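You operate a simulated robot arm through the tools that you are given. There is no shell and no other tool. Be economical: measure what you need, move in short steps, check, and stop when the job is done.

The job below is to be done with a simulated robot arm. You get a single attempt, and the scene is never put back.

JOB
Scoop flour into the beaker up to 100 ml, tap it level and put the canister's lid back on.
Fine: the lid lies by the steel pot meanwhile; scoop and beaker go back where they were. Set down upright: clear beaker.

The check looks at the end state, three seconds after you hand in, the way a careful person would. Anything else that was tipped, shoved, dropped, spilled or broken makes it a failure. A push-on lid holds only when it is set on centred and level and pressed home; a screw cap is set on level and turned clockwise until tight.

ROBOT AND FRAMES
A 7-joint arm with a two-finger parallel gripper, fixed in place. Base frame: the origin is at the foot of the arm, x ahead of it, y to its left, z up; the work surface is at about z = 920. Readings come in mm, rad, newtons and seconds.
With the tool pointing down near the work surface it reaches from about 320 to 740 mm from the base axis. Its first joint turns from -2.007 to 2.007 rad. Payload 3.91 kg.
Tool frame: the origin (TCP) lies between the finger pads and is the grasp point; the fingertips stand 30 mm ahead of it; z points along the fingers, y is the line along which they close. The gripper opens to 110 mm. The fingers are 20 mm wide and 10 mm thick; the gripper's body (48 by 112 mm) begins 55 mm behind the TCP.
Orientation is that of the tool frame in the base frame, as a unit quaternion [x, y, z, w]. With the fingers straight down and closing along the base's y, the tool's x points along the base's -x, its y along +y and its z along -z.

CONTROLS
- The arm moves only by the tool play_rows. Its argument "commands" is a list that holds one entry, the list of rows, each a list of 7 numbers: the shift along the base's x, y, z in units of 300 mm (1.0 is 300 mm), then the turn, a rotation vector about the base's x, y, z in units of 180 degrees (1.0 is 180 degrees), then the closure, from 0 (fully open) to 1 (shut). In form: [[[tx, ty, tz, rx, ry, rz, fingers], ...]]. A call has 1 to 12 rows; each row is the pose to reach, as a shift and turn from the pose commanded when the call began. A call with a number of a shift or a turn outside -1 to 1 is refused whole. Rows are played at 5 a second. More than 50 mm and 0.15 rad between two rows, or a gripper value outside its range, and nothing of the call is played. A pose out of reach is approached as far as the arm can. The call stops where the force on the tool passes 90 N (or 10 N more than at its start, if that is more) or the arm is blocked; 0.2 s more then pass. Each finger travels about 108 mm/s and halts on what it meets, pressing with about 34 N; the grip force reading is that of the motor and also rises with nothing between the fingers. The clock runs only during rows and for 0.2 s after the last one: add rows that repeat a pose to give the fingers time. It gives the time, the measured TCP pose, the force on the tool (base axes), the opening and the grip force at its end, in the units of the frame above (readings bear some noise), with the torque about the TCP (base axes, N m) and any sound that the robot's microphone picked up.
- Cameras (640 x 400 px; columns grow to the right, rows downward): "scene" is fixed at [49.8, 502.6, 1551.2]; the picture's right is [-0.25, -0.97, 0.00], its down [-0.69, 0.18, -0.70] and it looks along [0.68, -0.17, -0.72] (base axes); focal length 214 px, centre (320, 200). "wrist" rides on the gripper at [72, 17, -103] in the tool frame; the picture's right is [-0.23, 0.97, 0.00], its down [-0.76, -0.18, -0.62] and it looks along [-0.61, -0.14, 0.78] (tool axes); focal length 222 px, centre (320, 200). There is no depth. A picture from a camera that has moved, and an enlarged one, comes with that camera's place and axes in the base frame and with its lens.
- grab_frame(camera): a new picture of that camera. No time passes.
- lift_body(by): slides the trunk up (or, below 0, down) by that many mm; the arm rides with it, the base frame stays. It gives what a move gives, with no picture.
- zoom(camera, box): a new picture of the part [left, top, right, bottom] of that camera's present view, enlarged. No time passes.
- close_job(): hands the job in; it is judged then, once.

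Go step by step. Nothing tells you positions but the pictures and the camera data: compare them with the known pose of the tool, close in by small moves and look again before you grip or let go. The budget is 120 turns and 84 pictures, counting those below and the enlarged ones. Unless the task says otherwise, let go and move clear before handing in, and close with one line.

The tools are called by a JSON object that holds its "op" and its "data". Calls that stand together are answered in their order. play_rows: Moves the arm, as the interface text tells. Its arguments: {"type":"object","properties":{"commands":{"type":"array","items":{"type":"array","items":{"type":"array","items":{"type":"number"}}}}},"required":["commands"]} The other tools are called the same way: lift_body (by) slides the trunk up or down; grab_frame (camera) takes a picture; zoom (camera, box) takes an enlarged picture of a part of a camera's view; close_job () hands the job in.

At the start:

```text
clock: 0.0
position: [381.2, 284.4, 1449.5]
orientation: [0.0, 1.0, 0.0, 0.0]
wrist_force: [-0.2, -0.1, -0.9]
torque: [-0.01, 0.0, -0.02]
width: 110.0
grip_force: 0.1
trunk travel left (down, up): [-900.0, 90.0]
```

scene: 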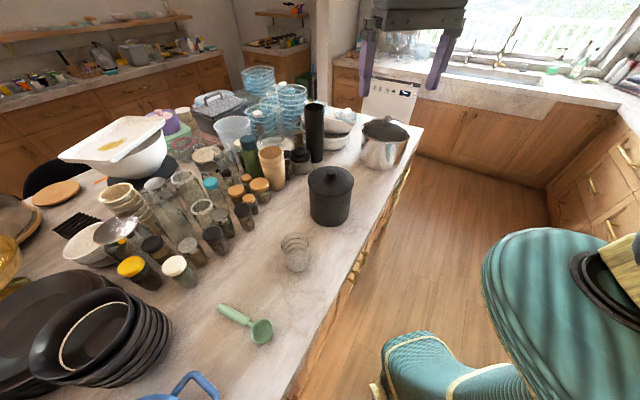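
wrist: 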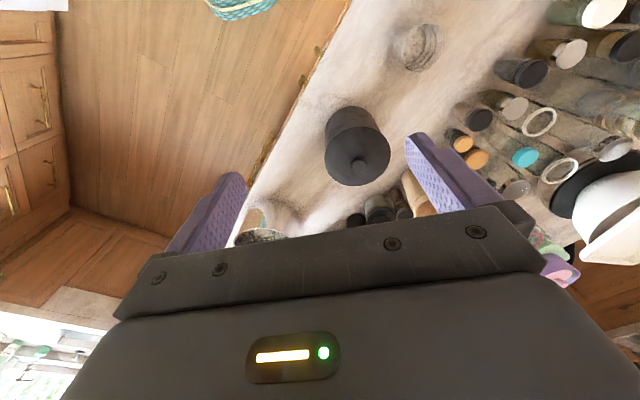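

I see the black knobbed canister at about (535,343), the clear beaker at about (384,499), the green scoop near (232–312, 617–717) and the steel pot at about (800,0). I'll look closer before moving.

{"op": "zoom", "data": {"camera": "scene", "box": [200, 220, 360, 360]}}

{"op": "zoom", "data": {"camera": "scene", "box": [260, 90, 440, 240]}}

```text
2.86 times, centred on (280, 290) of scene
camera zoom: at [49.8, 502.6, 1551.2], right [-0.25, -0.97, 0.0], down [-0.69, 0.18, -0.7], along [0.68, -0.17, -0.72], focal length 613 px, centre (434, -57)
```

zoom: 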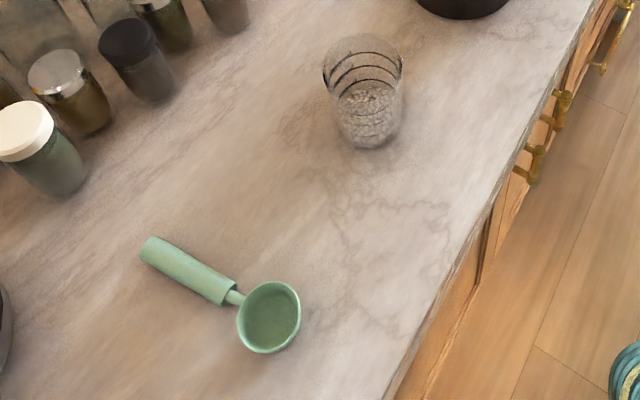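

```text
2.67 times, centred on (350, 165) of scene
camera zoom: at [49.8, 502.6, 1551.2], right [-0.25, -0.97, 0.0], down [-0.69, 0.18, -0.7], along [0.68, -0.17, -0.72], focal length 572 px, centre (240, 293)
```

zoom: 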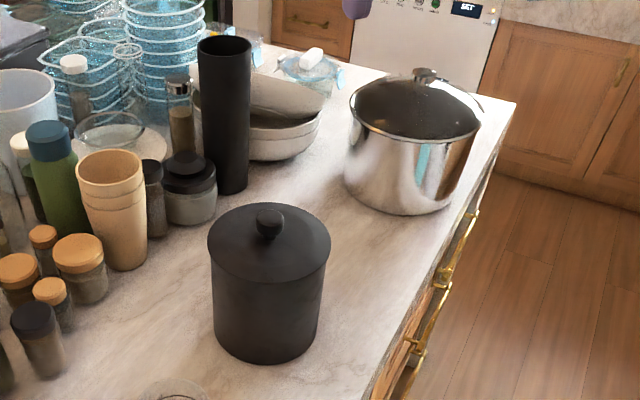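

The canister seems centred near (575,335) with its lid top near z=1075 and the knob above that. I'll move over it and look from nearer.

{"op": "play_rows", "data": {"commands": [[[0.09, 0.024, -0.095, 0, 0, 0, 0], [0.185, 0.049, -0.19, 0, 0, 0, 0], [0.277, 0.073, -0.286, 0, 0, 0, 0], [0.37, 0.097, -0.381, 0, 0, 0, 0], [0.462, 0.121, -0.476, 0, 0, 0, 0], [0.555, 0.146, -0.572, 0, 0, 0, 0], [0.647, 0.17, -0.667, 0, 0, 0, 0], [0.647, 0.17, -0.667, 0, 0, 0, 0]]]}}

{"op": "grab_frame", "data": {"camera": "wrist"}}

{"op": "grab_frame", "data": {"camera": "scene"}}

```text
clock: 1.8
position: [573.7, 335.8, 1250.1]
orientation: [0.0, 1.0, 0.0, 0.001]
wrist_force: [-0.6, 0.1, -0.3]
torque: [0.03, -0.03, -0.02]
width: 110.1
grip_force: 0.0
trunk travel left (down, up): [-900.0, 90.0]
```

```text
79 pictures are left
camera wrist: at [502.1, 353.4, 1353.2], right [0.23, 0.97, 0.0], down [0.76, -0.18, 0.62], along [0.61, -0.14, -0.78], focal length 222 px, centre (320, 200)
```

wrist: 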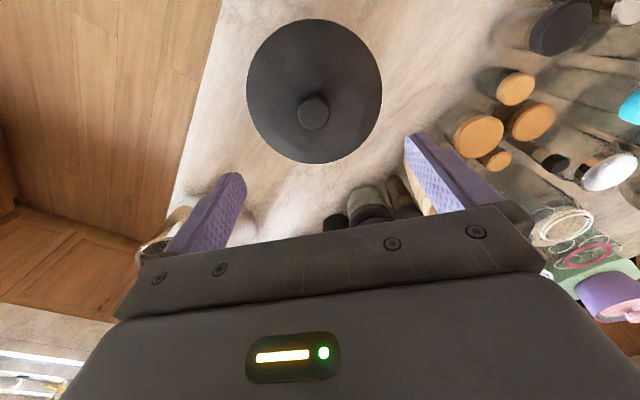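

```text
78 pictures are left
```

scene: 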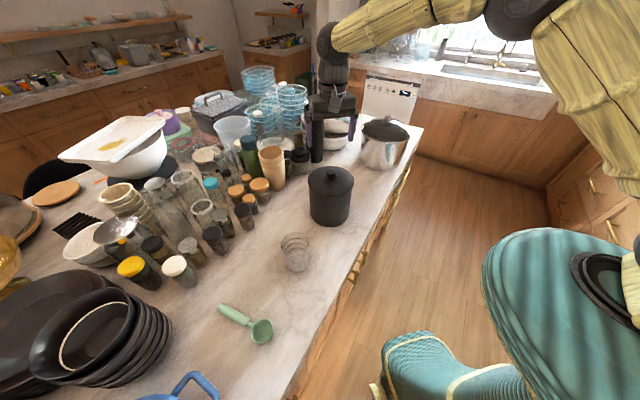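

The knob triangulates to about (568,333), with its top near z≈1115. I'll zoom in on it to refine this.

{"op": "zoom", "data": {"camera": "wrist", "box": [230, 10, 400, 170]}}

{"op": "zoom", "data": {"camera": "scene", "box": [290, 150, 370, 230]}}

```text
2.50 times, centred on (315, 90) of wrist
camera zoom: at [502.1, 353.4, 1353.2], right [0.23, 0.97, 0.0], down [0.76, -0.18, 0.62], along [0.61, -0.14, -0.78], focal length 555 px, centre (332, 475)
```

zoom: 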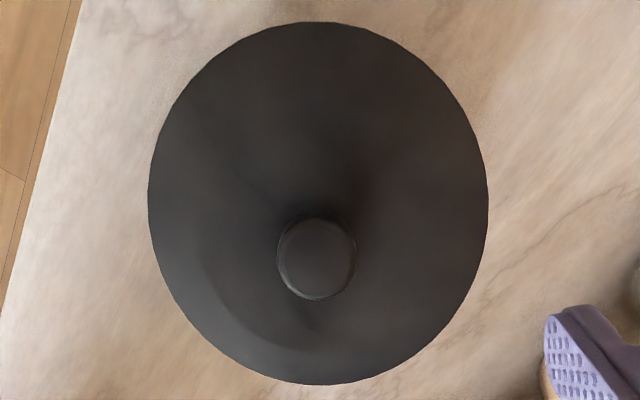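

```text
5.00 times, centred on (330, 190) of scene
camera zoom: at [49.8, 502.6, 1551.2], right [-0.25, -0.97, 0.0], down [-0.69, 0.18, -0.7], along [0.68, -0.17, -0.72], focal length 1072 px, centre (270, 250)
```

zoom: 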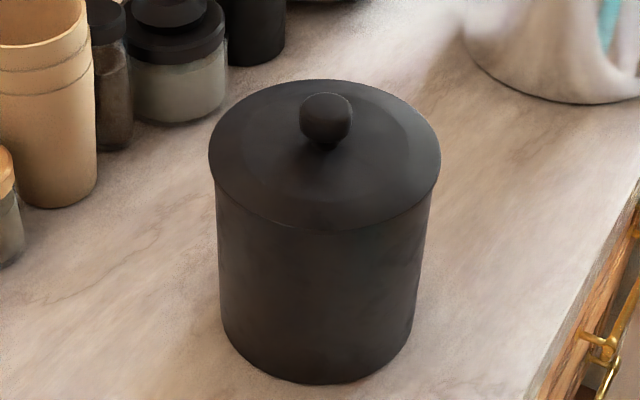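

The knob is centred near (572,333), about 33 mm wide, from z≈1092 to 1120. I'll lower to grip height with the fingers open and check.

{"op": "play_rows", "data": {"commands": [[[-0.008, -0.006, -0.13, 0, 0, 0, 0.1], [-0.008, -0.006, -0.26, 0, 0, 0, 0.3], [-0.008, -0.006, -0.37, 0, 0, 0, 0.4], [-0.008, -0.006, -0.41, 0, 0, 0, 0.45], [-0.008, -0.006, -0.41, 0, 0, 0, 0.45]]]}}

{"op": "grab_frame", "data": {"camera": "wrist"}}

{"op": "zoom", "data": {"camera": "scene", "box": [290, 130, 370, 210]}}

```text
clock: 3.0
position: [572.7, 332.5, 1125.8]
orientation: [0.0, 1.0, 0.0, 0.0]
wrist_force: [-0.7, 0.5, -0.8]
torque: [-0.02, 0.02, 0.01]
width: 60.5
grip_force: 0.1
trunk travel left (down, up): [-900.0, 90.0]
```

```text
75 pictures are left
camera wrist: at [500.5, 350.7, 1229.7], right [0.23, 0.97, 0.0], down [0.76, -0.18, 0.62], along [0.61, -0.14, -0.78], focal length 222 px, centre (320, 200)
```

wrist: 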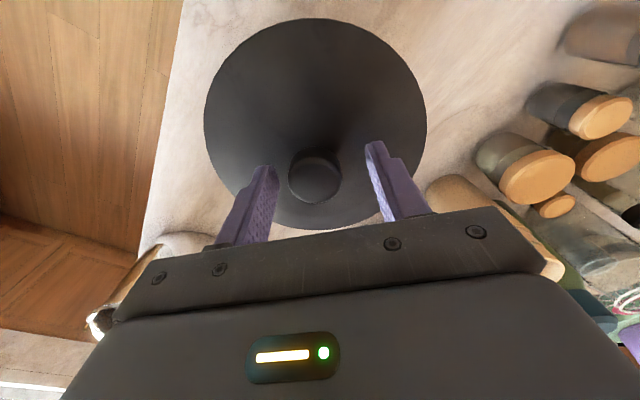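

```text
5.00 times, centred on (330, 170) of scene
camera zoom: at [49.8, 502.6, 1551.2], right [-0.25, -0.97, 0.0], down [-0.69, 0.18, -0.7], along [0.68, -0.17, -0.72], focal length 1072 px, centre (270, 350)
```

zoom: 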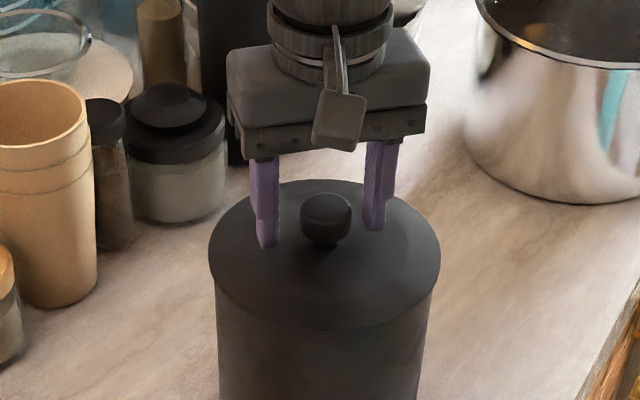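

The fingers straddle the knob correctly. I'll nudge by a few mm, close, and check the grip.

{"op": "play_rows", "data": {"commands": [[[-0.01, -0.004, -0.01, 0, 0, 0, 0.5], [-0.01, -0.004, -0.01, 0, 0, 0, 0.65], [-0.01, -0.004, -0.01, 0, 0, 0, 0.8], [-0.01, -0.004, -0.01, 0, 0, 0, 1], [-0.01, -0.004, -0.01, 0, 0, 0, 1]]]}}

{"op": "zoom", "data": {"camera": "scene", "box": [290, 130, 370, 230]}}

```text
clock: 4.2
position: [569.2, 332.9, 1123.9]
orientation: [0.0, 1.0, 0.0, 0.0]
wrist_force: [-0.1, 1.1, -0.2]
torque: [-0.04, 0.0, 0.02]
width: 32.2
grip_force: 34.1
trunk travel left (down, up): [-900.0, 90.0]
```

```text
4.00 times, centred on (330, 180) of scene
camera zoom: at [49.8, 502.6, 1551.2], right [-0.25, -0.97, 0.0], down [-0.69, 0.18, -0.7], along [0.68, -0.17, -0.72], focal length 858 px, centre (280, 280)
```

zoom: 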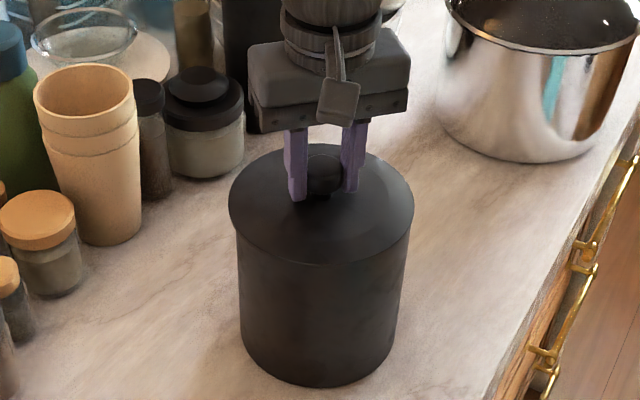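

The knob is gripped at 32.2 mm. I'll lift slowly, watching the force and whether the canister follows.

{"op": "play_rows", "data": {"commands": [[[0, 0, 0.01, 0, 0, 0, 1], [0, 0, 0.02, 0, 0, 0, 1], [0, 0, 0.035, 0, 0, 0, 1], [0, 0, 0.05, 0, 0, 0, 1], [0, 0, 0.05, 0, 0, 0, 1]]]}}

{"op": "zoom", "data": {"camera": "scene", "box": [290, 130, 370, 230]}}

```text
clock: 5.4
position: [568.5, 331.5, 1140.2]
orientation: [0.0, 1.0, 0.0, 0.0]
wrist_force: [-0.1, -0.5, -1.1]
torque: [0.03, -0.01, 0.0]
width: 32.3
grip_force: 34.2
trunk travel left (down, up): [-900.0, 90.0]
```

```text
4.00 times, centred on (330, 180) of scene
camera zoom: at [49.8, 502.6, 1551.2], right [-0.25, -0.97, 0.0], down [-0.69, 0.18, -0.7], along [0.68, -0.17, -0.72], focal length 858 px, centre (280, 280)
```

zoom: 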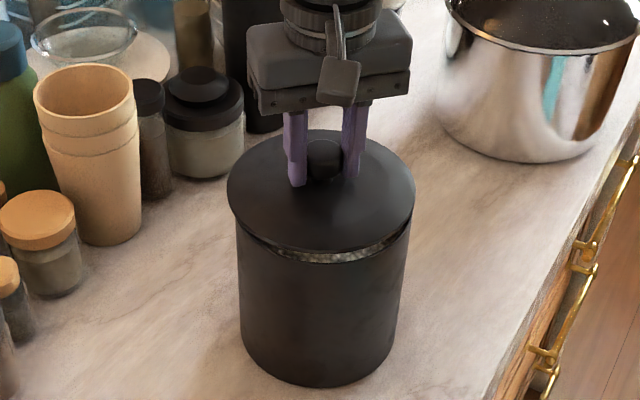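

The lid came free and the canister stayed put. I'll raise it and carry it over to a spot near the pot, about (690,140).

{"op": "play_rows", "data": {"commands": [[[0, 0, 0.12, 0, 0, 0, 1], [0, 0, 0.25, 0, 0, 0, 1], [0.067, -0.106, 0.25, 0, 0, 0, 1], [0.135, -0.213, 0.25, 0, 0, 0, 1], [0.2, -0.32, 0.25, 0, 0, 0, 1], [0.27, -0.426, 0.25, 0, 0, 0, 1], [0.335, -0.53, 0.25, 0, 0, 0, 1], [0.405, -0.64, 0.25, 0, 0, 0, 1], [0.405, -0.64, 0.25, 0, 0, 0, 1]]]}}

{"op": "grab_frame", "data": {"camera": "scene"}}

{"op": "grab_frame", "data": {"camera": "wrist"}}

{"op": "zoom", "data": {"camera": "scene", "box": [290, 160, 370, 230]}}

```text
clock: 7.4
position: [690.4, 141.2, 1212.2]
orientation: [-0.001, 1.0, 0.0, 0.0]
wrist_force: [-0.2, 1.0, -1.2]
torque: [-0.04, 0.02, 0.03]
width: 32.1
grip_force: 34.3
trunk travel left (down, up): [-900.0, 90.0]
```

```text
71 pictures are left
```

scene: 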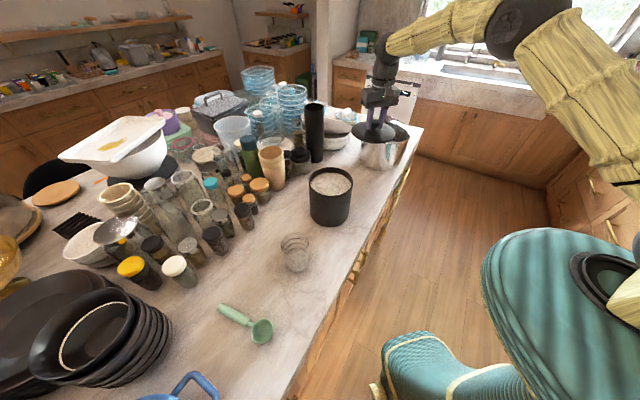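

```text
70 pictures are left
camera wrist: at [618.2, 158.3, 1315.9], right [0.23, 0.97, 0.0], down [0.76, -0.18, 0.62], along [0.61, -0.14, -0.78], focal length 222 px, centre (320, 200)
```

wrist: 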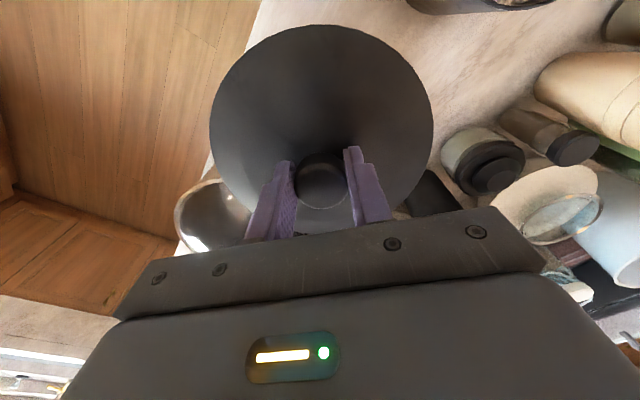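

```text
5.71 times, centred on (330, 195) of scene
camera zoom: at [49.8, 502.6, 1551.2], right [-0.25, -0.97, 0.0], down [-0.69, 0.18, -0.7], along [0.68, -0.17, -0.72], focal length 1226 px, centre (263, 229)
```

zoom: 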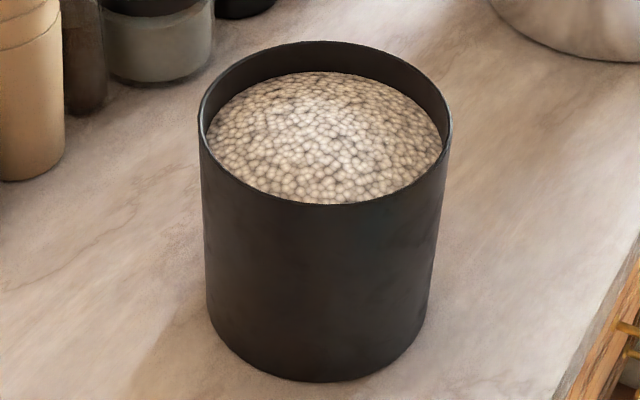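

The canister holds flour nearly to the rim, and the lid hangs level. I'll lower it toward the counter, stopping short to check clearance.

{"op": "play_rows", "data": {"commands": [[[0.025, 0.025, -0.15, 0, 0, 0, 1], [0.025, 0.025, -0.3, 0, 0, 0, 1], [0.025, 0.025, -0.45, 0, 0, 0, 1], [0.025, 0.025, -0.58, 0, 0, 0, 1], [0.025, 0.025, -0.67, 0, 0, 0, 1], [0.025, 0.025, -0.67, 0, 0, 0, 1]]]}}

{"op": "zoom", "data": {"camera": "scene", "box": [330, 90, 430, 190]}}

```text
clock: 8.8
position: [697.8, 147.3, 1012.1]
orientation: [0.0, 1.0, 0.0, 0.0]
wrist_force: [-0.4, 0.4, 0.7]
torque: [0.03, 0.04, 0.03]
width: 32.0
grip_force: 33.9
trunk travel left (down, up): [-900.0, 90.0]
```

```text
4.00 times, centred on (380, 140) of scene
camera zoom: at [49.8, 502.6, 1551.2], right [-0.25, -0.97, 0.0], down [-0.69, 0.18, -0.7], along [0.68, -0.17, -0.72], focal length 858 px, centre (80, 440)
```

zoom: 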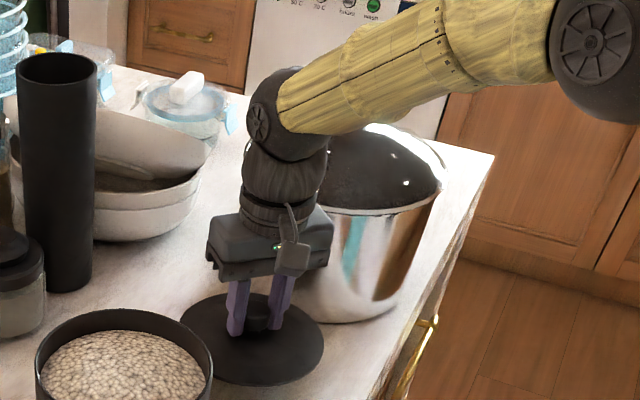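

The lid still has a gap to the counter, and the pot is clear. I'll lower in small steps.

{"op": "play_rows", "data": {"commands": [[[0, 0, -0.03, 0, 0, 0, 1], [0, 0, -0.06, 0, 0, 0, 1], [0, 0, -0.075, 0, 0, 0, 1]]]}}

{"op": "zoom", "data": {"camera": "scene", "box": [350, 130, 430, 200]}}

```text
clock: 9.6
position: [697.4, 148.4, 990.3]
orientation: [0.0, 1.0, 0.001, 0.0]
wrist_force: [0.2, 0.8, -0.5]
torque: [0.02, 0.03, -0.02]
width: 32.1
grip_force: 34.0
trunk travel left (down, up): [-900.0, 90.0]
```

```text
5.71 times, centred on (390, 165) of scene
camera zoom: at [49.8, 502.6, 1551.2], right [-0.25, -0.97, 0.0], down [-0.69, 0.18, -0.7], along [0.68, -0.17, -0.72], focal length 1226 px, centre (-80, 400)
```

zoom: 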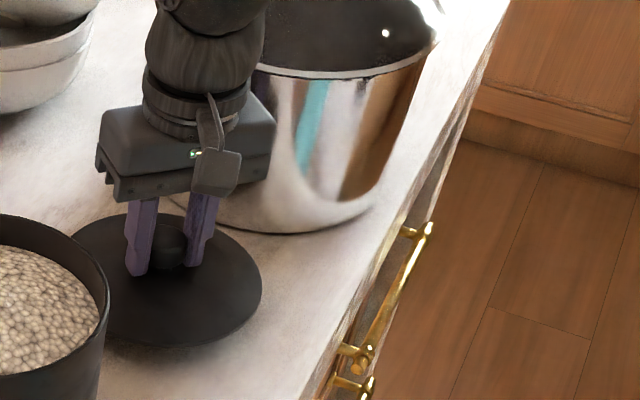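

The lid edge is about z≈945. I'll continue down in fine steps.

{"op": "play_rows", "data": {"commands": [[[0, 0, -0.015, 0, 0, 0, 1], [0, 0, -0.025, 0, 0, 0, 1], [0, 0, -0.035, 0, 0, 0, 1]]]}}

```text
clock: 10.4
position: [698.1, 147.5, 979.7]
orientation: [0.0, 1.0, 0.0, 0.001]
wrist_force: [0.0, -0.7, -1.1]
torque: [-0.02, -0.04, 0.01]
width: 31.9
grip_force: 34.2
trunk travel left (down, up): [-900.0, 90.0]
```

{"op": "play_rows", "data": {"commands": [[[0, 0, -0.01, 0, 0, 0, 1], [0, 0, -0.015, 0, 0, 0, 1], [0, 0, -0.015, 0, 0, 0, 1]]]}}

{"op": "zoom", "data": {"camera": "scene", "box": [350, 130, 430, 200]}}

```text
clock: 11.2
position: [697.0, 146.9, 975.1]
orientation: [0.001, 1.0, 0.0, 0.0]
wrist_force: [0.0, 0.8, -1.1]
torque: [-0.02, -0.03, 0.01]
width: 31.8
grip_force: 33.7
trunk travel left (down, up): [-900.0, 90.0]
```

```text
5.71 times, centred on (390, 165) of scene
camera zoom: at [49.8, 502.6, 1551.2], right [-0.25, -0.97, 0.0], down [-0.69, 0.18, -0.7], along [0.68, -0.17, -0.72], focal length 1226 px, centre (-80, 400)
```

zoom: 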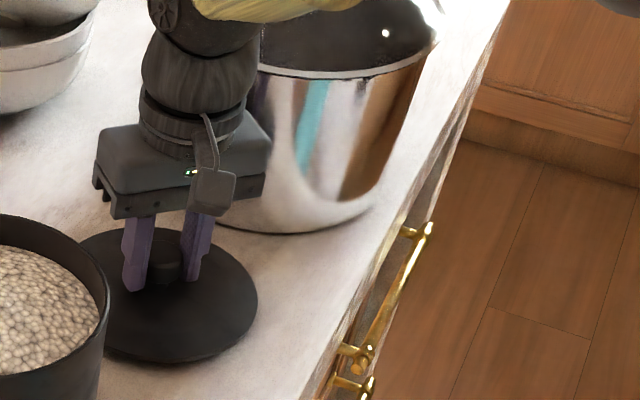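

{"op": "play_rows", "data": {"commands": [[[0, 0, -0.008, 0, 0, 0, 1], [0, 0, -0.016, 0, 0, 0, 1], [0, 0, -0.016, 0, 0, 0, 1]]]}}

```text
clock: 12.0
position: [698.1, 147.7, 972.8]
orientation: [0.0, 1.0, 0.0, 0.002]
wrist_force: [1.2, -0.4, 17.5]
torque: [-0.04, 0.85, -0.04]
width: 32.4
grip_force: 34.0
trunk travel left (down, up): [-900.0, 90.0]
```

Contact: the lid touches the counter with the TCP at about 972. I'll ease off slightly, open and rise.

{"op": "play_rows", "data": {"commands": [[[0, 0, 0.005, 0, 0, 0, 1], [0, 0, 0.006, 0, 0, 0, 0.7], [0, 0, 0.006, 0, 0, 0, 0.5], [0, 0, 0.006, 0, 0, 0, 0.3], [0, 0, 0.1, 0, 0, 0, 0.3], [0, 0, 0.25, 0, 0, 0, 0.3], [0, 0, 0.4, 0, 0, 0, 0.3], [0, 0, 0.55, 0, 0, 0, 0.3]]]}}

{"op": "zoom", "data": {"camera": "scene", "box": [330, 100, 430, 200]}}

```text
clock: 13.8
position: [697.8, 146.8, 1138.2]
orientation: [-0.001, 1.0, 0.0, 0.001]
wrist_force: [-0.7, -0.2, 0.3]
torque: [0.03, -0.02, 0.01]
width: 77.2
grip_force: 0.0
trunk travel left (down, up): [-900.0, 90.0]
```

```text
4.00 times, centred on (380, 150) of scene
camera zoom: at [49.8, 502.6, 1551.2], right [-0.25, -0.97, 0.0], down [-0.69, 0.18, -0.7], along [0.68, -0.17, -0.72], focal length 858 px, centre (80, 400)
```

zoom: 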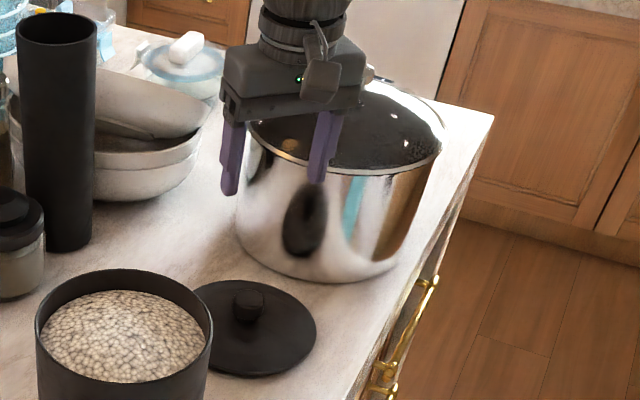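

The lid rests flat beside the pot. Next I'll swing toward the scoop, turning the gripper in line with its handle (about 50°), and look into the beaker on the way.

{"op": "play_rows", "data": {"commands": [[[-0.09, 0.107, 0.05, 0, 0, 0.02, 0.3], [-0.18, 0.215, 0.1, 0, 0, 0.04, 0.3], [-0.28, 0.322, 0.15, 0, 0, 0.06, 0.3], [-0.38, 0.43, 0.2, 0, 0, 0.08, 0.3], [-0.48, 0.537, 0.2, 0, 0, 0.1, 0.3], [-0.58, 0.645, 0.2, 0, 0, 0.12, 0.3], [-0.68, 0.752, 0.2, 0, 0, 0.14, 0.3], [-0.78, 0.86, 0.2, 0, 0, 0.16, 0.3], [-0.88, 0.95, 0.2, 0, 0, 0.18, 0.3], [-0.96, 1.0, 0.2, 0, 0, 0.2, 0.3], [-0.96, 1.0, 0.2, 0, 0, 0.2, 0.3]]]}}

{"op": "grab_frame", "data": {"camera": "wrist"}}

```text
clock: 16.2
position: [409.5, 446.9, 1194.2]
orientation: [-0.31, 0.951, 0.001, 0.0]
wrist_force: [0.3, 0.2, 0.0]
torque: [0.0, 0.02, -0.01]
width: 77.2
grip_force: 0.2
trunk travel left (down, up): [-900.0, 90.0]
```

```text
64 pictures are left
camera wrist: at [341.9, 419.9, 1298.1], right [-0.39, 0.92, 0.0], down [0.72, 0.3, 0.62], along [0.57, 0.24, -0.78], focal length 222 px, centre (320, 200)
```

wrist: 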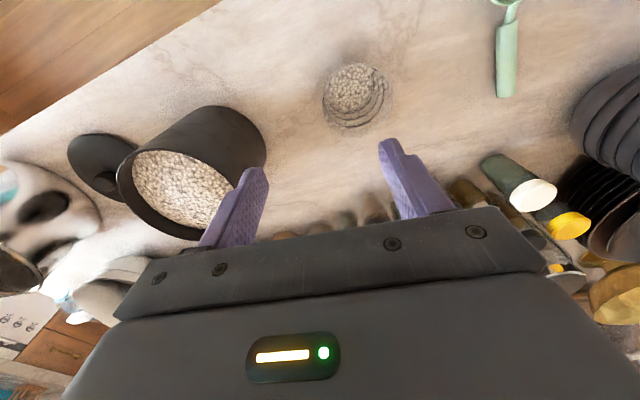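

The beaker already seems to hold some flour, so I'll look at its marks.

{"op": "zoom", "data": {"camera": "wrist", "box": [300, 40, 410, 140]}}

{"op": "zoom", "data": {"camera": "scene", "box": [270, 220, 326, 276]}}

```text
4.00 times, centred on (355, 90) of wrist
camera zoom: at [341.9, 419.9, 1298.1], right [-0.39, 0.92, 0.0], down [0.72, 0.3, 0.62], along [0.57, 0.24, -0.78], focal length 888 px, centre (180, 640)
```

zoom: 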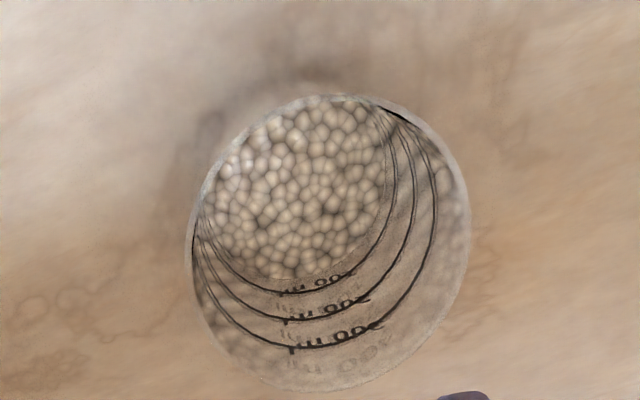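

```text
7.14 times, centred on (298, 248) of scene
camera zoom: at [49.8, 502.6, 1551.2], right [-0.25, -0.97, 0.0], down [-0.69, 0.18, -0.7], along [0.68, -0.17, -0.72], focal length 1532 px, centre (477, -143)
```

zoom: 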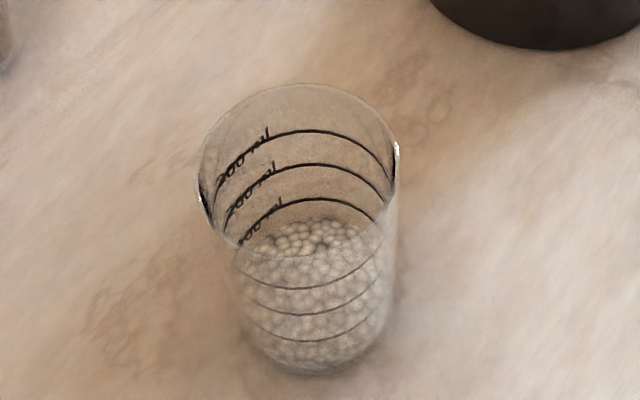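

The rings read 100/200/300 ml from the bottom up. The flour sits roughly at 40 ml, so about 60 ml more is needed. Next I'll hover over the scoop handle.

{"op": "play_rows", "data": {"commands": [[[-0.064, 0.107, -0.03, 0, 0, 0.011, 0.3], [-0.128, 0.214, -0.07, 0, 0, 0.022, 0.3], [-0.192, 0.321, -0.14, 0, 0, 0.034, 0.3], [-0.256, 0.428, -0.22, 0, 0, 0.045, 0.3], [-0.32, 0.536, -0.3, 0, 0, 0.056, 0.3], [-0.384, 0.643, -0.38, 0, 0, 0.067, 0.3], [-0.448, 0.75, -0.46, 0, 0, 0.078, 0.3], [-0.448, 0.75, -0.46, 0, 0, 0.078, 0.3]]]}}

{"op": "grab_frame", "data": {"camera": "wrist"}}

{"op": "zoom", "data": {"camera": "scene", "box": [190, 260, 300, 360]}}

```text
clock: 18.0
position: [275.7, 666.1, 1058.5]
orientation: [-0.423, 0.906, 0.001, -0.001]
wrist_force: [0.9, -0.4, 1.2]
torque: [0.0, 0.02, -0.01]
width: 76.9
grip_force: 0.2
out of reach, approached as far as the arm can: row 7, 8
trunk travel left (down, up): [-900.0, 90.0]
```

```text
61 pictures are left
camera wrist: at [216.9, 623.1, 1161.5], right [-0.6, 0.8, 0.0], down [0.63, 0.47, 0.62], along [0.5, 0.37, -0.78], focal length 222 px, centre (320, 200)
```

wrist: 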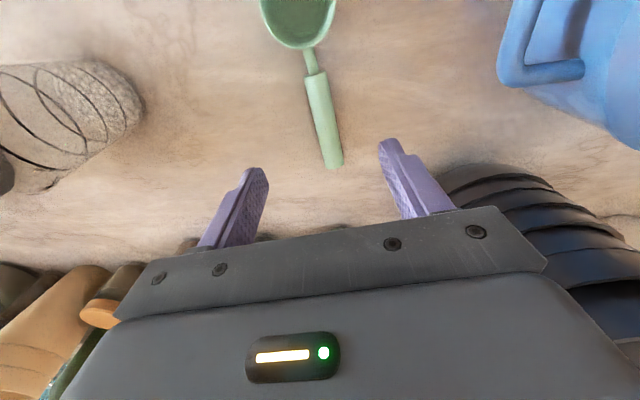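

```text
4.00 times, centred on (245, 310) of scene
camera zoom: at [49.8, 502.6, 1551.2], right [-0.25, -0.97, 0.0], down [-0.69, 0.18, -0.7], along [0.68, -0.17, -0.72], focal length 858 px, centre (620, -240)
```

zoom: 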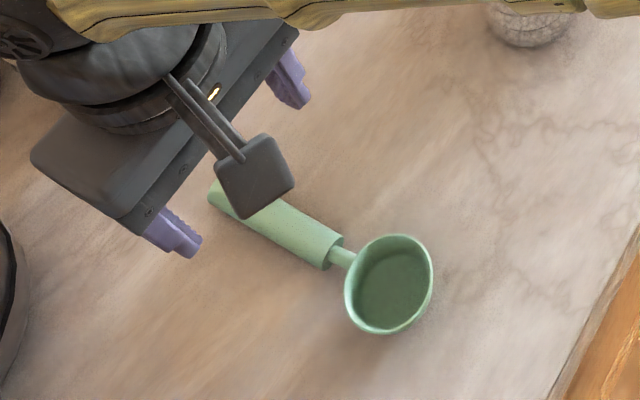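

The scoop handle axis runs from about (252,644) to (311,714), and the gripper is only about 4 mm off that line. The arm is at its reach limit here, so I'll use the trunk to go down, which also brings the shoulder lower.

{"op": "lift_body", "data": {"by": -80}}

{"op": "grab_frame", "data": {"camera": "wrist"}}

```text
clock: 19.2
position: [276.4, 668.1, 977.7]
orientation: [-0.423, 0.906, 0.0, 0.0]
wrist_force: [0.1, -0.7, -0.1]
torque: [0.04, -0.01, -0.04]
width: 76.9
grip_force: 0.0
trunk travel left (down, up): [-820.0, 170.0]
```

```text
59 pictures are left
camera wrist: at [216.8, 624.0, 1081.3], right [-0.6, 0.8, 0.0], down [0.63, 0.47, 0.62], along [0.5, 0.37, -0.78], focal length 222 px, centre (320, 200)
```

wrist: 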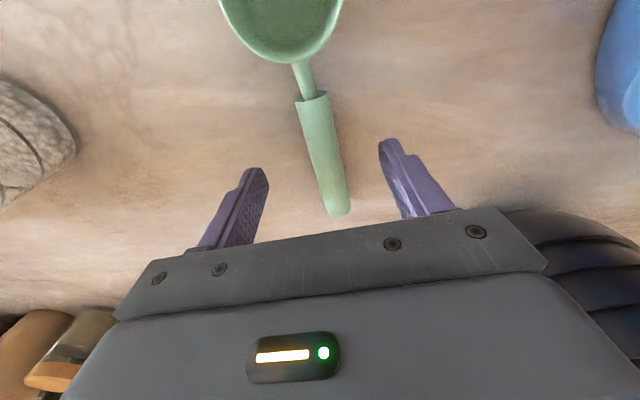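

The gripper is about 4 mm to one side of the handle's axis. I'll correct that, lower to z≈954 and close gently.

{"op": "play_rows", "data": {"commands": [[[-0.011, 0.009, 0, 0, 0, 0, 0.4], [-0.011, 0.009, -0.04, 0, 0, 0, 0.5], [-0.011, 0.009, -0.08, 0, 0, 0, 0.55], [-0.011, 0.009, -0.08, 0, 0, 0, 0.55]]]}}

{"op": "zoom", "data": {"camera": "wrist", "box": [200, 20, 420, 240]}}

```text
clock: 20.2
position: [272.1, 668.0, 953.9]
orientation: [-0.424, 0.906, 0.0, 0.0]
wrist_force: [0.1, -0.2, 0.3]
torque: [-0.01, -0.01, -0.01]
width: 49.5
grip_force: 0.1
out of reach, approached as far as the arm can: row 3, 4
trunk travel left (down, up): [-820.0, 170.0]
```

```text
1.82 times, centred on (310, 130) of wrist
camera zoom: at [212.5, 623.6, 1057.2], right [-0.6, 0.8, 0.0], down [0.63, 0.47, 0.62], along [0.5, 0.37, -0.78], focal length 404 px, centre (338, 327)
```

zoom: 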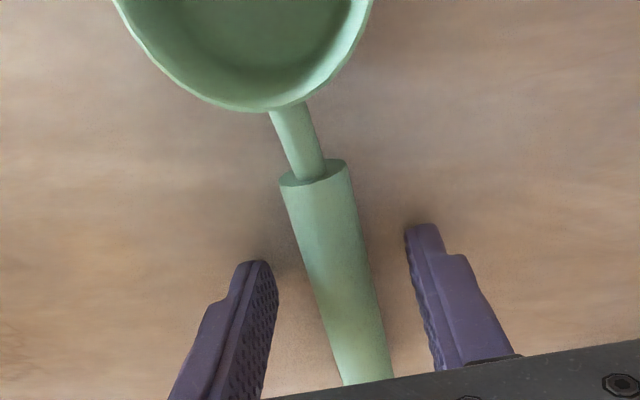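

The fingers straddle the handle evenly, so I'll close.

{"op": "play_rows", "data": {"commands": [[[0, 0, 0, 0, 0, 0, 0.65], [0, 0, 0, 0, 0, 0, 0.75], [0, 0, 0, 0, 0, 0, 0.9], [0, 0, 0, 0, 0, 0, 1], [0, 0, 0, 0, 0, 0, 1]]]}}

{"op": "zoom", "data": {"camera": "wrist", "box": [200, 20, 420, 240]}}

```text
clock: 21.4
position: [271.7, 668.3, 954.4]
orientation: [-0.424, 0.906, -0.001, 0.001]
wrist_force: [-0.1, -0.3, 0.2]
torque: [0.02, -0.03, -0.02]
width: 25.3
grip_force: 34.1
trunk travel left (down, up): [-820.0, 170.0]
```

```text
1.82 times, centred on (310, 130) of wrist
camera zoom: at [212.5, 623.6, 1057.2], right [-0.6, 0.8, 0.0], down [0.63, 0.47, 0.62], along [0.5, 0.37, -0.78], focal length 404 px, centre (338, 327)
```

zoom: 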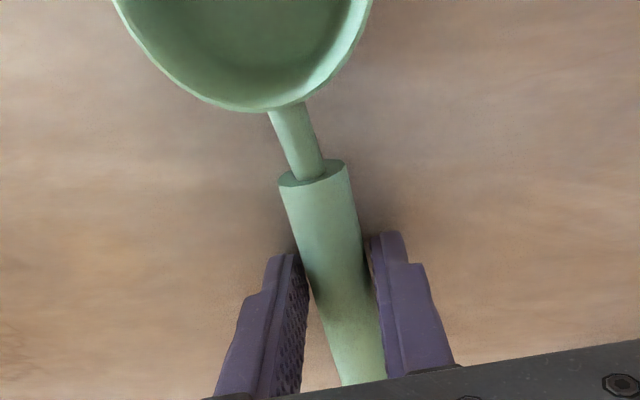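

Gripped at 25.3 mm; I note the return pose as (271.7, 668.3, 954.4) with a 50° yaw. I'll raise it straight up with the trunk and check that the scoop hangs level.

{"op": "lift_body", "data": {"by": 170}}

{"op": "grab_frame", "data": {"camera": "scene"}}

{"op": "grab_frame", "data": {"camera": "wrist"}}

```text
clock: 23.3
position: [271.8, 667.2, 1123.0]
orientation: [-0.423, 0.906, 0.0, 0.0]
wrist_force: [0.9, 0.5, -0.5]
torque: [0.01, 0.01, 0.02]
width: 25.6
grip_force: 34.2
trunk travel left (down, up): [-990.0, 0.0]
```

```text
56 pictures are left
```

scene: 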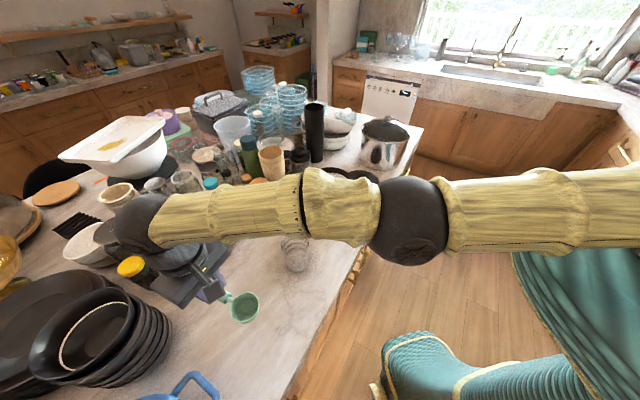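

```text
55 pictures are left
camera wrist: at [212.6, 623.7, 1227.1], right [-0.6, 0.8, 0.0], down [0.63, 0.47, 0.62], along [0.5, 0.37, -0.78], focal length 222 px, centre (320, 200)
```

wrist: 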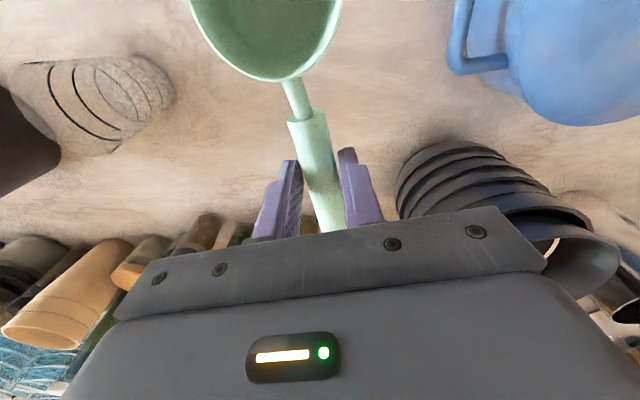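

The scoop is held level. I'll zoom in to judge the bowl's size and position relative to the fingers.

{"op": "zoom", "data": {"camera": "scene", "box": [180, 250, 280, 340]}}

```text
4.44 times, centred on (230, 295) of scene
camera zoom: at [49.8, 502.6, 1551.2], right [-0.25, -0.97, 0.0], down [-0.69, 0.18, -0.7], along [0.68, -0.17, -0.72], focal length 953 px, centre (720, -222)
```

zoom: 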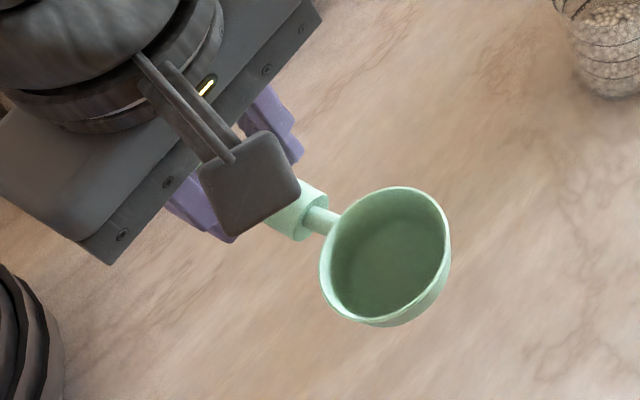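

The bowl is about 58 mm wide and 28 mm deep, with its centre about 80 mm ahead of the TCP. I'll carry it high over to the canister.

{"op": "play_rows", "data": {"commands": [[[0.0, 0.0, 0.1, 0, 0, 0, 1], [0.08, -0.08, 0.2, 0, 0, -0.01, 1], [0.18, -0.17, 0.27, 0, 0, -0.022, 1], [0.28, -0.27, 0.3, 0, 0, -0.035, 1], [0.38, -0.37, 0.3, 0, 0, -0.048, 1], [0.48, -0.47, 0.3, 0, 0, -0.06, 1], [0.58, -0.57, 0.3, 0, 0, -0.073, 1], [0.68, -0.67, 0.3, 0, 0, -0.085, 1], [0.78, -0.77, 0.3, 0, 0, -0.098, 1], [0.88, -0.87, 0.3, 0, 0, -0.111, 1], [0.96, -0.96, 0.3, 0, 0, -0.111, 1], [0.96, -0.96, 0.3, 0, 0, -0.111, 1]]]}}

{"op": "grab_frame", "data": {"camera": "scene"}}

```text
clock: 25.9
position: [617.5, 425.4, 1213.4]
orientation: [-0.26, 0.966, -0.001, -0.001]
wrist_force: [0.4, 0.9, -0.3]
torque: [0.02, 0.0, 0.02]
width: 25.3
grip_force: 34.2
out of reach, approached as far as the arm can: row 2, 3, 4, 5, 6, 7, 8, 9, 10, 11, 12
trunk travel left (down, up): [-990.0, 0.0]
```

```text
53 pictures are left
```

scene: 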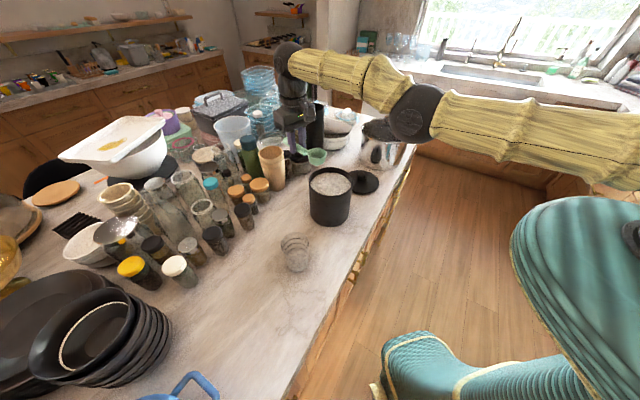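

The arm was reported out of reach and ended further out than I asked, at (617,425), with no contact force. I'll hold in place to see which pose counts as commanded.

{"op": "play_rows", "data": {"commands": [[[0, 0, 0, 0, 0, 0, 1]]]}}

{"op": "zoom", "data": {"camera": "scene", "box": [240, 30, 400, 230]}}

```text
clock: 26.3
position: [618.0, 425.5, 1214.5]
orientation: [-0.26, 0.966, 0.0, 0.0]
wrist_force: [-0.1, 0.2, -1.3]
torque: [-0.02, -0.01, -0.03]
width: 25.7
grip_force: 33.6
trunk travel left (down, up): [-990.0, 0.0]
```

```text
2.00 times, centred on (320, 130) of scene
camera zoom: at [49.8, 502.6, 1551.2], right [-0.25, -0.97, 0.0], down [-0.69, 0.18, -0.7], along [0.68, -0.17, -0.72], focal length 429 px, centre (320, 340)
```

zoom: 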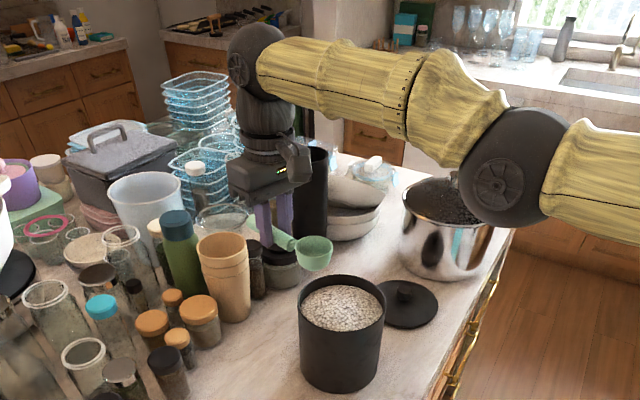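

Now the commanded pose matches the current one. I'll make a short test move toward the canister (about (608,357)).

{"op": "play_rows", "data": {"commands": [[[-0.015, -0.12, 0, 0, 0, 0, 1], [-0.033, -0.23, 0, 0, 0, 0, 1], [-0.033, -0.23, 0, 0, 0, 0, 1]]]}}

```text
clock: 27.1
position: [647.5, 383.7, 1215.4]
orientation: [-0.26, 0.966, 0.0, -0.001]
wrist_force: [-0.4, -0.1, -0.2]
torque: [-0.01, 0.0, -0.03]
width: 25.6
grip_force: 33.4
out of reach, approached as far as the arm can: row 1, 2, 3
trunk travel left (down, up): [-990.0, 0.0]
```

The arm seems stuck at an extended configuration (r≈750). I'll try beginning the pitch here, since it needs the wrist to come inward, and see if that frees it.

{"op": "play_rows", "data": {"commands": [[[0, 0, 0, 0.0225, -0.039, 0, 1], [0, 0, 0, 0.045, -0.078, 0, 1], [-0.03, -0.02, 0, 0.0675, -0.117, 0, 1], [-0.06, -0.04, 0, 0.0675, -0.117, 0, 1]]]}}

{"op": "zoom", "data": {"camera": "scene", "box": [240, 30, 560, 230]}}

```text
clock: 28.1
position: [718.0, 430.6, 1217.4]
orientation: [-0.254, 0.944, 0.055, 0.203]
wrist_force: [-0.1, 0.4, -0.1]
torque: [-0.02, 0.0, 0.0]
width: 25.3
grip_force: 33.3
out of reach, approached as far as the arm can: row 1, 2, 3, 4
trunk travel left (down, up): [-990.0, 0.0]
```

```text
2.00 times, centred on (400, 130) of scene
camera zoom: at [49.8, 502.6, 1551.2], right [-0.25, -0.97, 0.0], down [-0.69, 0.18, -0.7], along [0.68, -0.17, -0.72], focal length 429 px, centre (160, 340)
```

zoom: 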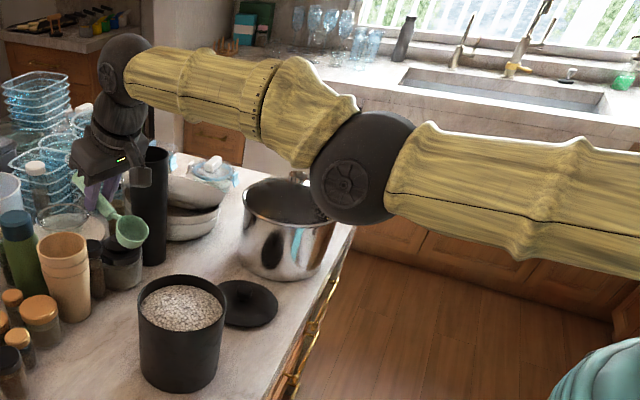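

I think the elbow has slipped just past straight, so it cannot fold inward, and a downward motion should bend it the right way. I'll undo the pitch and then go down about 70 mm in clear air.

{"op": "play_rows", "data": {"commands": [[[-0.08, -0.05, 0, -0.0225, 0.039, 0, 1], [-0.16, -0.1, 0, -0.045, 0.078, 0, 1], [-0.235, -0.157, 0, -0.0675, 0.117, 0, 1], [-0.235, -0.157, -0.06, -0.0675, 0.117, 0, 1], [-0.235, -0.157, -0.12, -0.0675, 0.117, 0, 1], [-0.235, -0.157, -0.18, -0.0675, 0.117, 0, 1], [-0.235, -0.157, -0.23, -0.0675, 0.117, 0, 1]]]}}

{"op": "zoom", "data": {"camera": "scene", "box": [240, 30, 560, 230]}}

```text
clock: 29.7
position: [646.3, 384.1, 1146.5]
orientation: [-0.26, 0.966, 0.0, 0.0]
wrist_force: [-0.2, 0.3, -1.1]
torque: [-0.02, 0.04, 0.05]
width: 25.6
grip_force: 34.1
trunk travel left (down, up): [-990.0, 0.0]
```

```text
2.00 times, centred on (400, 130) of scene
camera zoom: at [49.8, 502.6, 1551.2], right [-0.25, -0.97, 0.0], down [-0.69, 0.18, -0.7], along [0.68, -0.17, -0.72], focal length 429 px, centre (160, 340)
```

zoom: 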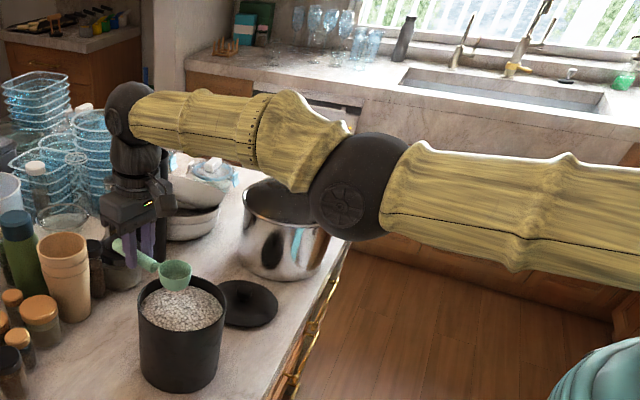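

Every row was reachable this time. I'll try moving inward by about 20 mm.

{"op": "play_rows", "data": {"commands": [[[-0.03, -0.02, 0, 0, 0, 0, 1], [-0.06, -0.04, 0, 0, 0, 0, 1], [-0.06, -0.04, 0, 0, 0, 0, 1]]]}}

```text
clock: 30.5
position: [645.8, 384.4, 1148.0]
orientation: [-0.26, 0.966, 0.0, -0.001]
wrist_force: [0.5, -0.5, 0.3]
torque: [0.01, -0.03, 0.03]
width: 25.5
grip_force: 34.8
out of reach, approached as far as the arm can: row 1, 2, 3
trunk travel left (down, up): [-990.0, 0.0]
```

The elbow still won't fold. I'll go up, stretch fully outward (which straightens it), then come down and inward so that it bends the proper way.

{"op": "play_rows", "data": {"commands": [[[0, 0, 0.115, 0, 0, 0, 1], [0, 0, 0.23, 0, 0, 0, 1], [0.1, 0.06, 0.23, 0, 0, 0, 1], [0.22, 0.13, 0.23, 0, 0, 0, 1], [0.17, 0.1, 0.11, 0, 0, 0, 1], [0.06, 0.034, 0.02, 0, 0, 0, 1], [-0.04, -0.024, 0.0, 0, 0, 0, 1], [-0.11, -0.066, 0.0, 0, 0, 0, 1]]]}}

```text
clock: 32.3
position: [644.4, 383.4, 1144.6]
orientation: [-0.259, 0.966, 0.0, -0.001]
wrist_force: [1.0, -0.2, -0.8]
torque: [-0.01, 0.01, 0.02]
width: 25.5
grip_force: 33.9
out of reach, approached as far as the arm can: row 3, 4, 5, 6, 7, 8
trunk travel left (down, up): [-990.0, 0.0]
```

The elbow needs a long downward sweep while the target stays just beyond reach. I'll go up high here first, then sweep down with the target slightly outward.

{"op": "play_rows", "data": {"commands": [[[0, 0, 0.15, 0, 0, 0, 1], [0, 0, 0.3, 0, 0, 0, 1], [0, 0, 0.45, 0, 0, 0, 1], [0, 0, 0.6, 0, 0, 0, 1], [0, 0, 0.75, 0, 0, 0, 1], [0, 0, 0.9, 0, 0, 0, 1], [0.07, 0.04, 0.9, 0, 0, 0, 1], [0.14, 0.08, 0.9, 0, 0, 0, 1]]]}}

```text
clock: 34.1
position: [624.1, 367.6, 1401.5]
orientation: [-0.259, 0.966, 0.0, -0.001]
wrist_force: [-0.5, -0.3, -0.7]
torque: [0.03, -0.02, 0.0]
width: 25.7
grip_force: 34.4
out of reach, approached as far as the arm can: row 4, 5, 6, 7, 8
trunk travel left (down, up): [-990.0, 0.0]
```

{"op": "play_rows", "data": {"commands": [[[0.1, 0.06, -0.08, 0, 0, 0, 1], [0.18, 0.11, -0.2, 0, 0, 0, 1], [0.22, 0.13, -0.35, 0, 0, 0, 1], [0.24, 0.14, -0.5, 0, 0, 0, 1], [0.24, 0.14, -0.65, 0, 0, 0, 1], [0.2, 0.12, -0.74, 0, 0, 0, 1], [0.1, 0.06, -0.8, 0, 0, 0, 1], [0.0, 0.0, -0.82, 0, 0, 0, 1], [-0.05, -0.03, -0.82, 0, 0, 0, 1]]]}}

{"op": "zoom", "data": {"camera": "scene", "box": [240, 30, 560, 230]}}

```text
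clock: 36.1
position: [647.7, 382.9, 1151.0]
orientation: [-0.26, 0.966, 0.0, -0.001]
wrist_force: [0.5, -0.4, 0.0]
torque: [-0.02, -0.01, 0.01]
width: 25.6
grip_force: 34.0
out of reach, approached as far as the arm can: row 1, 2, 3, 4, 5, 6, 7, 8, 9
trunk travel left (down, up): [-990.0, 0.0]
```

```text
2.00 times, centred on (400, 130) of scene
camera zoom: at [49.8, 502.6, 1551.2], right [-0.25, -0.97, 0.0], down [-0.69, 0.18, -0.7], along [0.68, -0.17, -0.72], focal length 429 px, centre (160, 340)
```

zoom: 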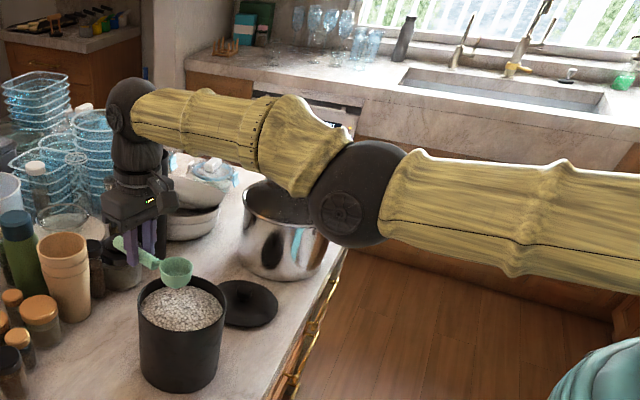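

Still held. I'll repeat the sweep so that the target crosses the reach boundary while moving mainly downward.

{"op": "play_rows", "data": {"commands": [[[0, 0, 0.15, 0, 0, 0, 1], [0, 0, 0.3, 0, 0, 0, 1], [0, 0, 0.45, 0, 0, 0, 1], [0, 0, 0.6, 0, 0, 0, 1], [0, 0, 0.75, 0, 0, 0, 1], [-0.02, -0.012, 0.66, 0, 0, 0, 1], [-0.017, -0.01, 0.51, 0, 0, 0, 1], [-0.02, -0.012, 0.36, 0, 0, 0, 1], [-0.029, -0.017, 0.21, 0, 0, 0, 1], [-0.049, -0.029, 0.063, 0, 0, 0, 1], [-0.086, -0.051, 0.063, 0, 0, 0, 1], [-0.129, -0.076, 0.063, 0, 0, 0, 1]]]}}

```text
clock: 38.7
position: [646.8, 383.7, 1168.3]
orientation: [-0.26, 0.966, 0.001, -0.001]
wrist_force: [-0.2, 0.2, -0.2]
torque: [0.03, -0.01, -0.04]
width: 25.5
grip_force: 34.1
out of reach, approached as far as the arm can: row 4, 5, 6, 8, 9, 10, 11, 12
trunk travel left (down, up): [-990.0, 0.0]
```

I'll test the opposite sense: sweep upward across the reach boundary, then inward.

{"op": "play_rows", "data": {"commands": [[[0.006, 0.003, 0.15, 0, 0, 0, 1], [-0.003, -0.002, 0.3, 0, 0, 0, 1], [-0.017, -0.01, 0.45, 0, 0, 0, 1], [-0.06, -0.035, 0.6, 0, 0, 0, 1], [-0.115, -0.068, 0.74, 0, 0, 0, 1], [-0.18, -0.107, 0.8, 0, 0, 0, 1], [-0.25, -0.148, 0.82, 0, 0, 0, 1]]]}}

{"op": "grab_frame", "data": {"camera": "scene"}}

```text
clock: 40.3
position: [613.4, 365.8, 1426.7]
orientation: [-0.26, 0.966, -0.001, -0.001]
wrist_force: [-0.6, 0.1, -0.6]
torque: [-0.02, 0.02, 0.0]
width: 25.6
grip_force: 33.8
out of reach, approached as far as the arm can: row 4, 5, 6, 7
trunk travel left (down, up): [-990.0, 0.0]
```

```text
48 pictures are left
```

scene: 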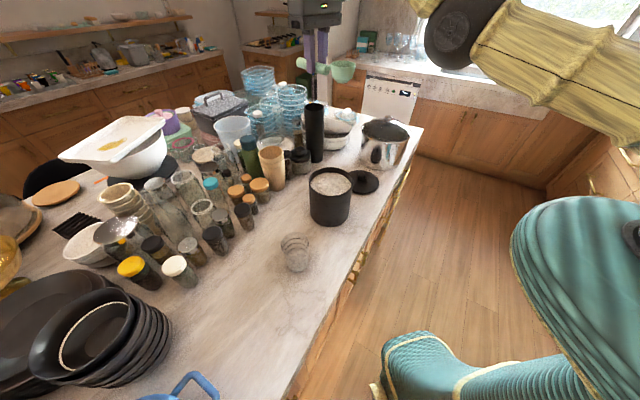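

Still the same. I'll sweep down again inside the narrow reachable band near full extension, testing short inward steps; the row flags will show whether the elbow flips.

{"op": "play_rows", "data": {"commands": [[[0.04, 0.024, -0.137, 0, 0, 0, 1], [0.069, 0.041, -0.27, 0, 0, 0, 1], [0.092, 0.055, -0.403, 0, 0, 0, 1], [0.106, 0.063, -0.537, 0, 0, 0, 1], [0.113, 0.067, -0.637, 0, 0, 0, 1], [0.116, 0.069, -0.703, 0, 0, 0, 1], [0.103, 0.061, -0.753, 0, 0, 0, 1], [0.116, 0.069, -0.753, 0, 0, 0, 1], [0.103, 0.061, -0.787, 0, 0, 0, 1], [0.113, 0.067, -0.787, 0, 0, 0, 1], [0.1, 0.06, -0.82, 0, 0, 0, 1], [0.074, 0.044, -0.82, 0, 0, 0, 1]]]}}

```text
clock: 42.9
position: [635.6, 379.1, 1182.4]
orientation: [-0.26, 0.966, 0.0, 0.0]
wrist_force: [-0.2, -0.2, -0.1]
torque: [0.0, -0.03, 0.0]
width: 25.7
grip_force: 33.9
trunk travel left (down, up): [-990.0, 0.0]
```

The elbow is folded properly again: all rows were reached and r=740. Now I'll pitch the scoop down 50° above the canister, coming inward to (608,357).

{"op": "play_rows", "data": {"commands": [[[-0.03, -0.025, 0.03, 0, 0, 0, 1], [-0.06, -0.05, 0.06, 0.0225, -0.039, 0, 1], [-0.092, -0.073, 0.09, 0.045, -0.078, 0, 1], [-0.092, -0.073, 0.09, 0.068, -0.117, 0, 1], [-0.092, -0.073, 0.09, 0.09, -0.156, 0, 1], [-0.092, -0.073, 0.09, 0.113, -0.195, 0, 1], [-0.092, -0.073, 0.09, 0.139, -0.2406, 0, 1], [-0.092, -0.073, 0.09, 0.139, -0.2406, 0, 1]]]}}

{"op": "zoom", "data": {"camera": "scene", "box": [270, 90, 390, 230]}}

```text
refused: row 7 steps farther than a row can; nothing moved
```

```text
2.86 times, centred on (330, 160) of scene
camera zoom: at [49.8, 502.6, 1551.2], right [-0.25, -0.97, 0.0], down [-0.69, 0.18, -0.7], along [0.68, -0.17, -0.72], focal length 613 px, centre (291, 314)
```

zoom: 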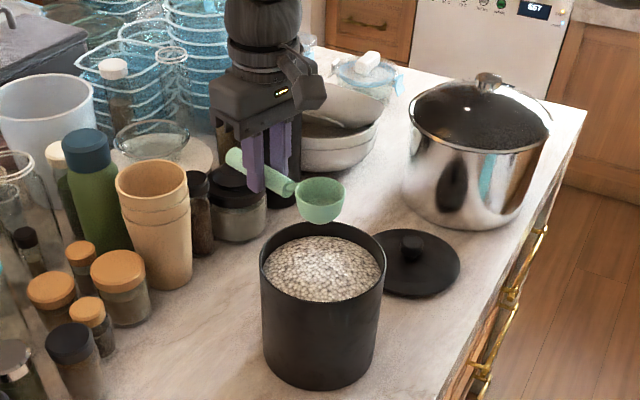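

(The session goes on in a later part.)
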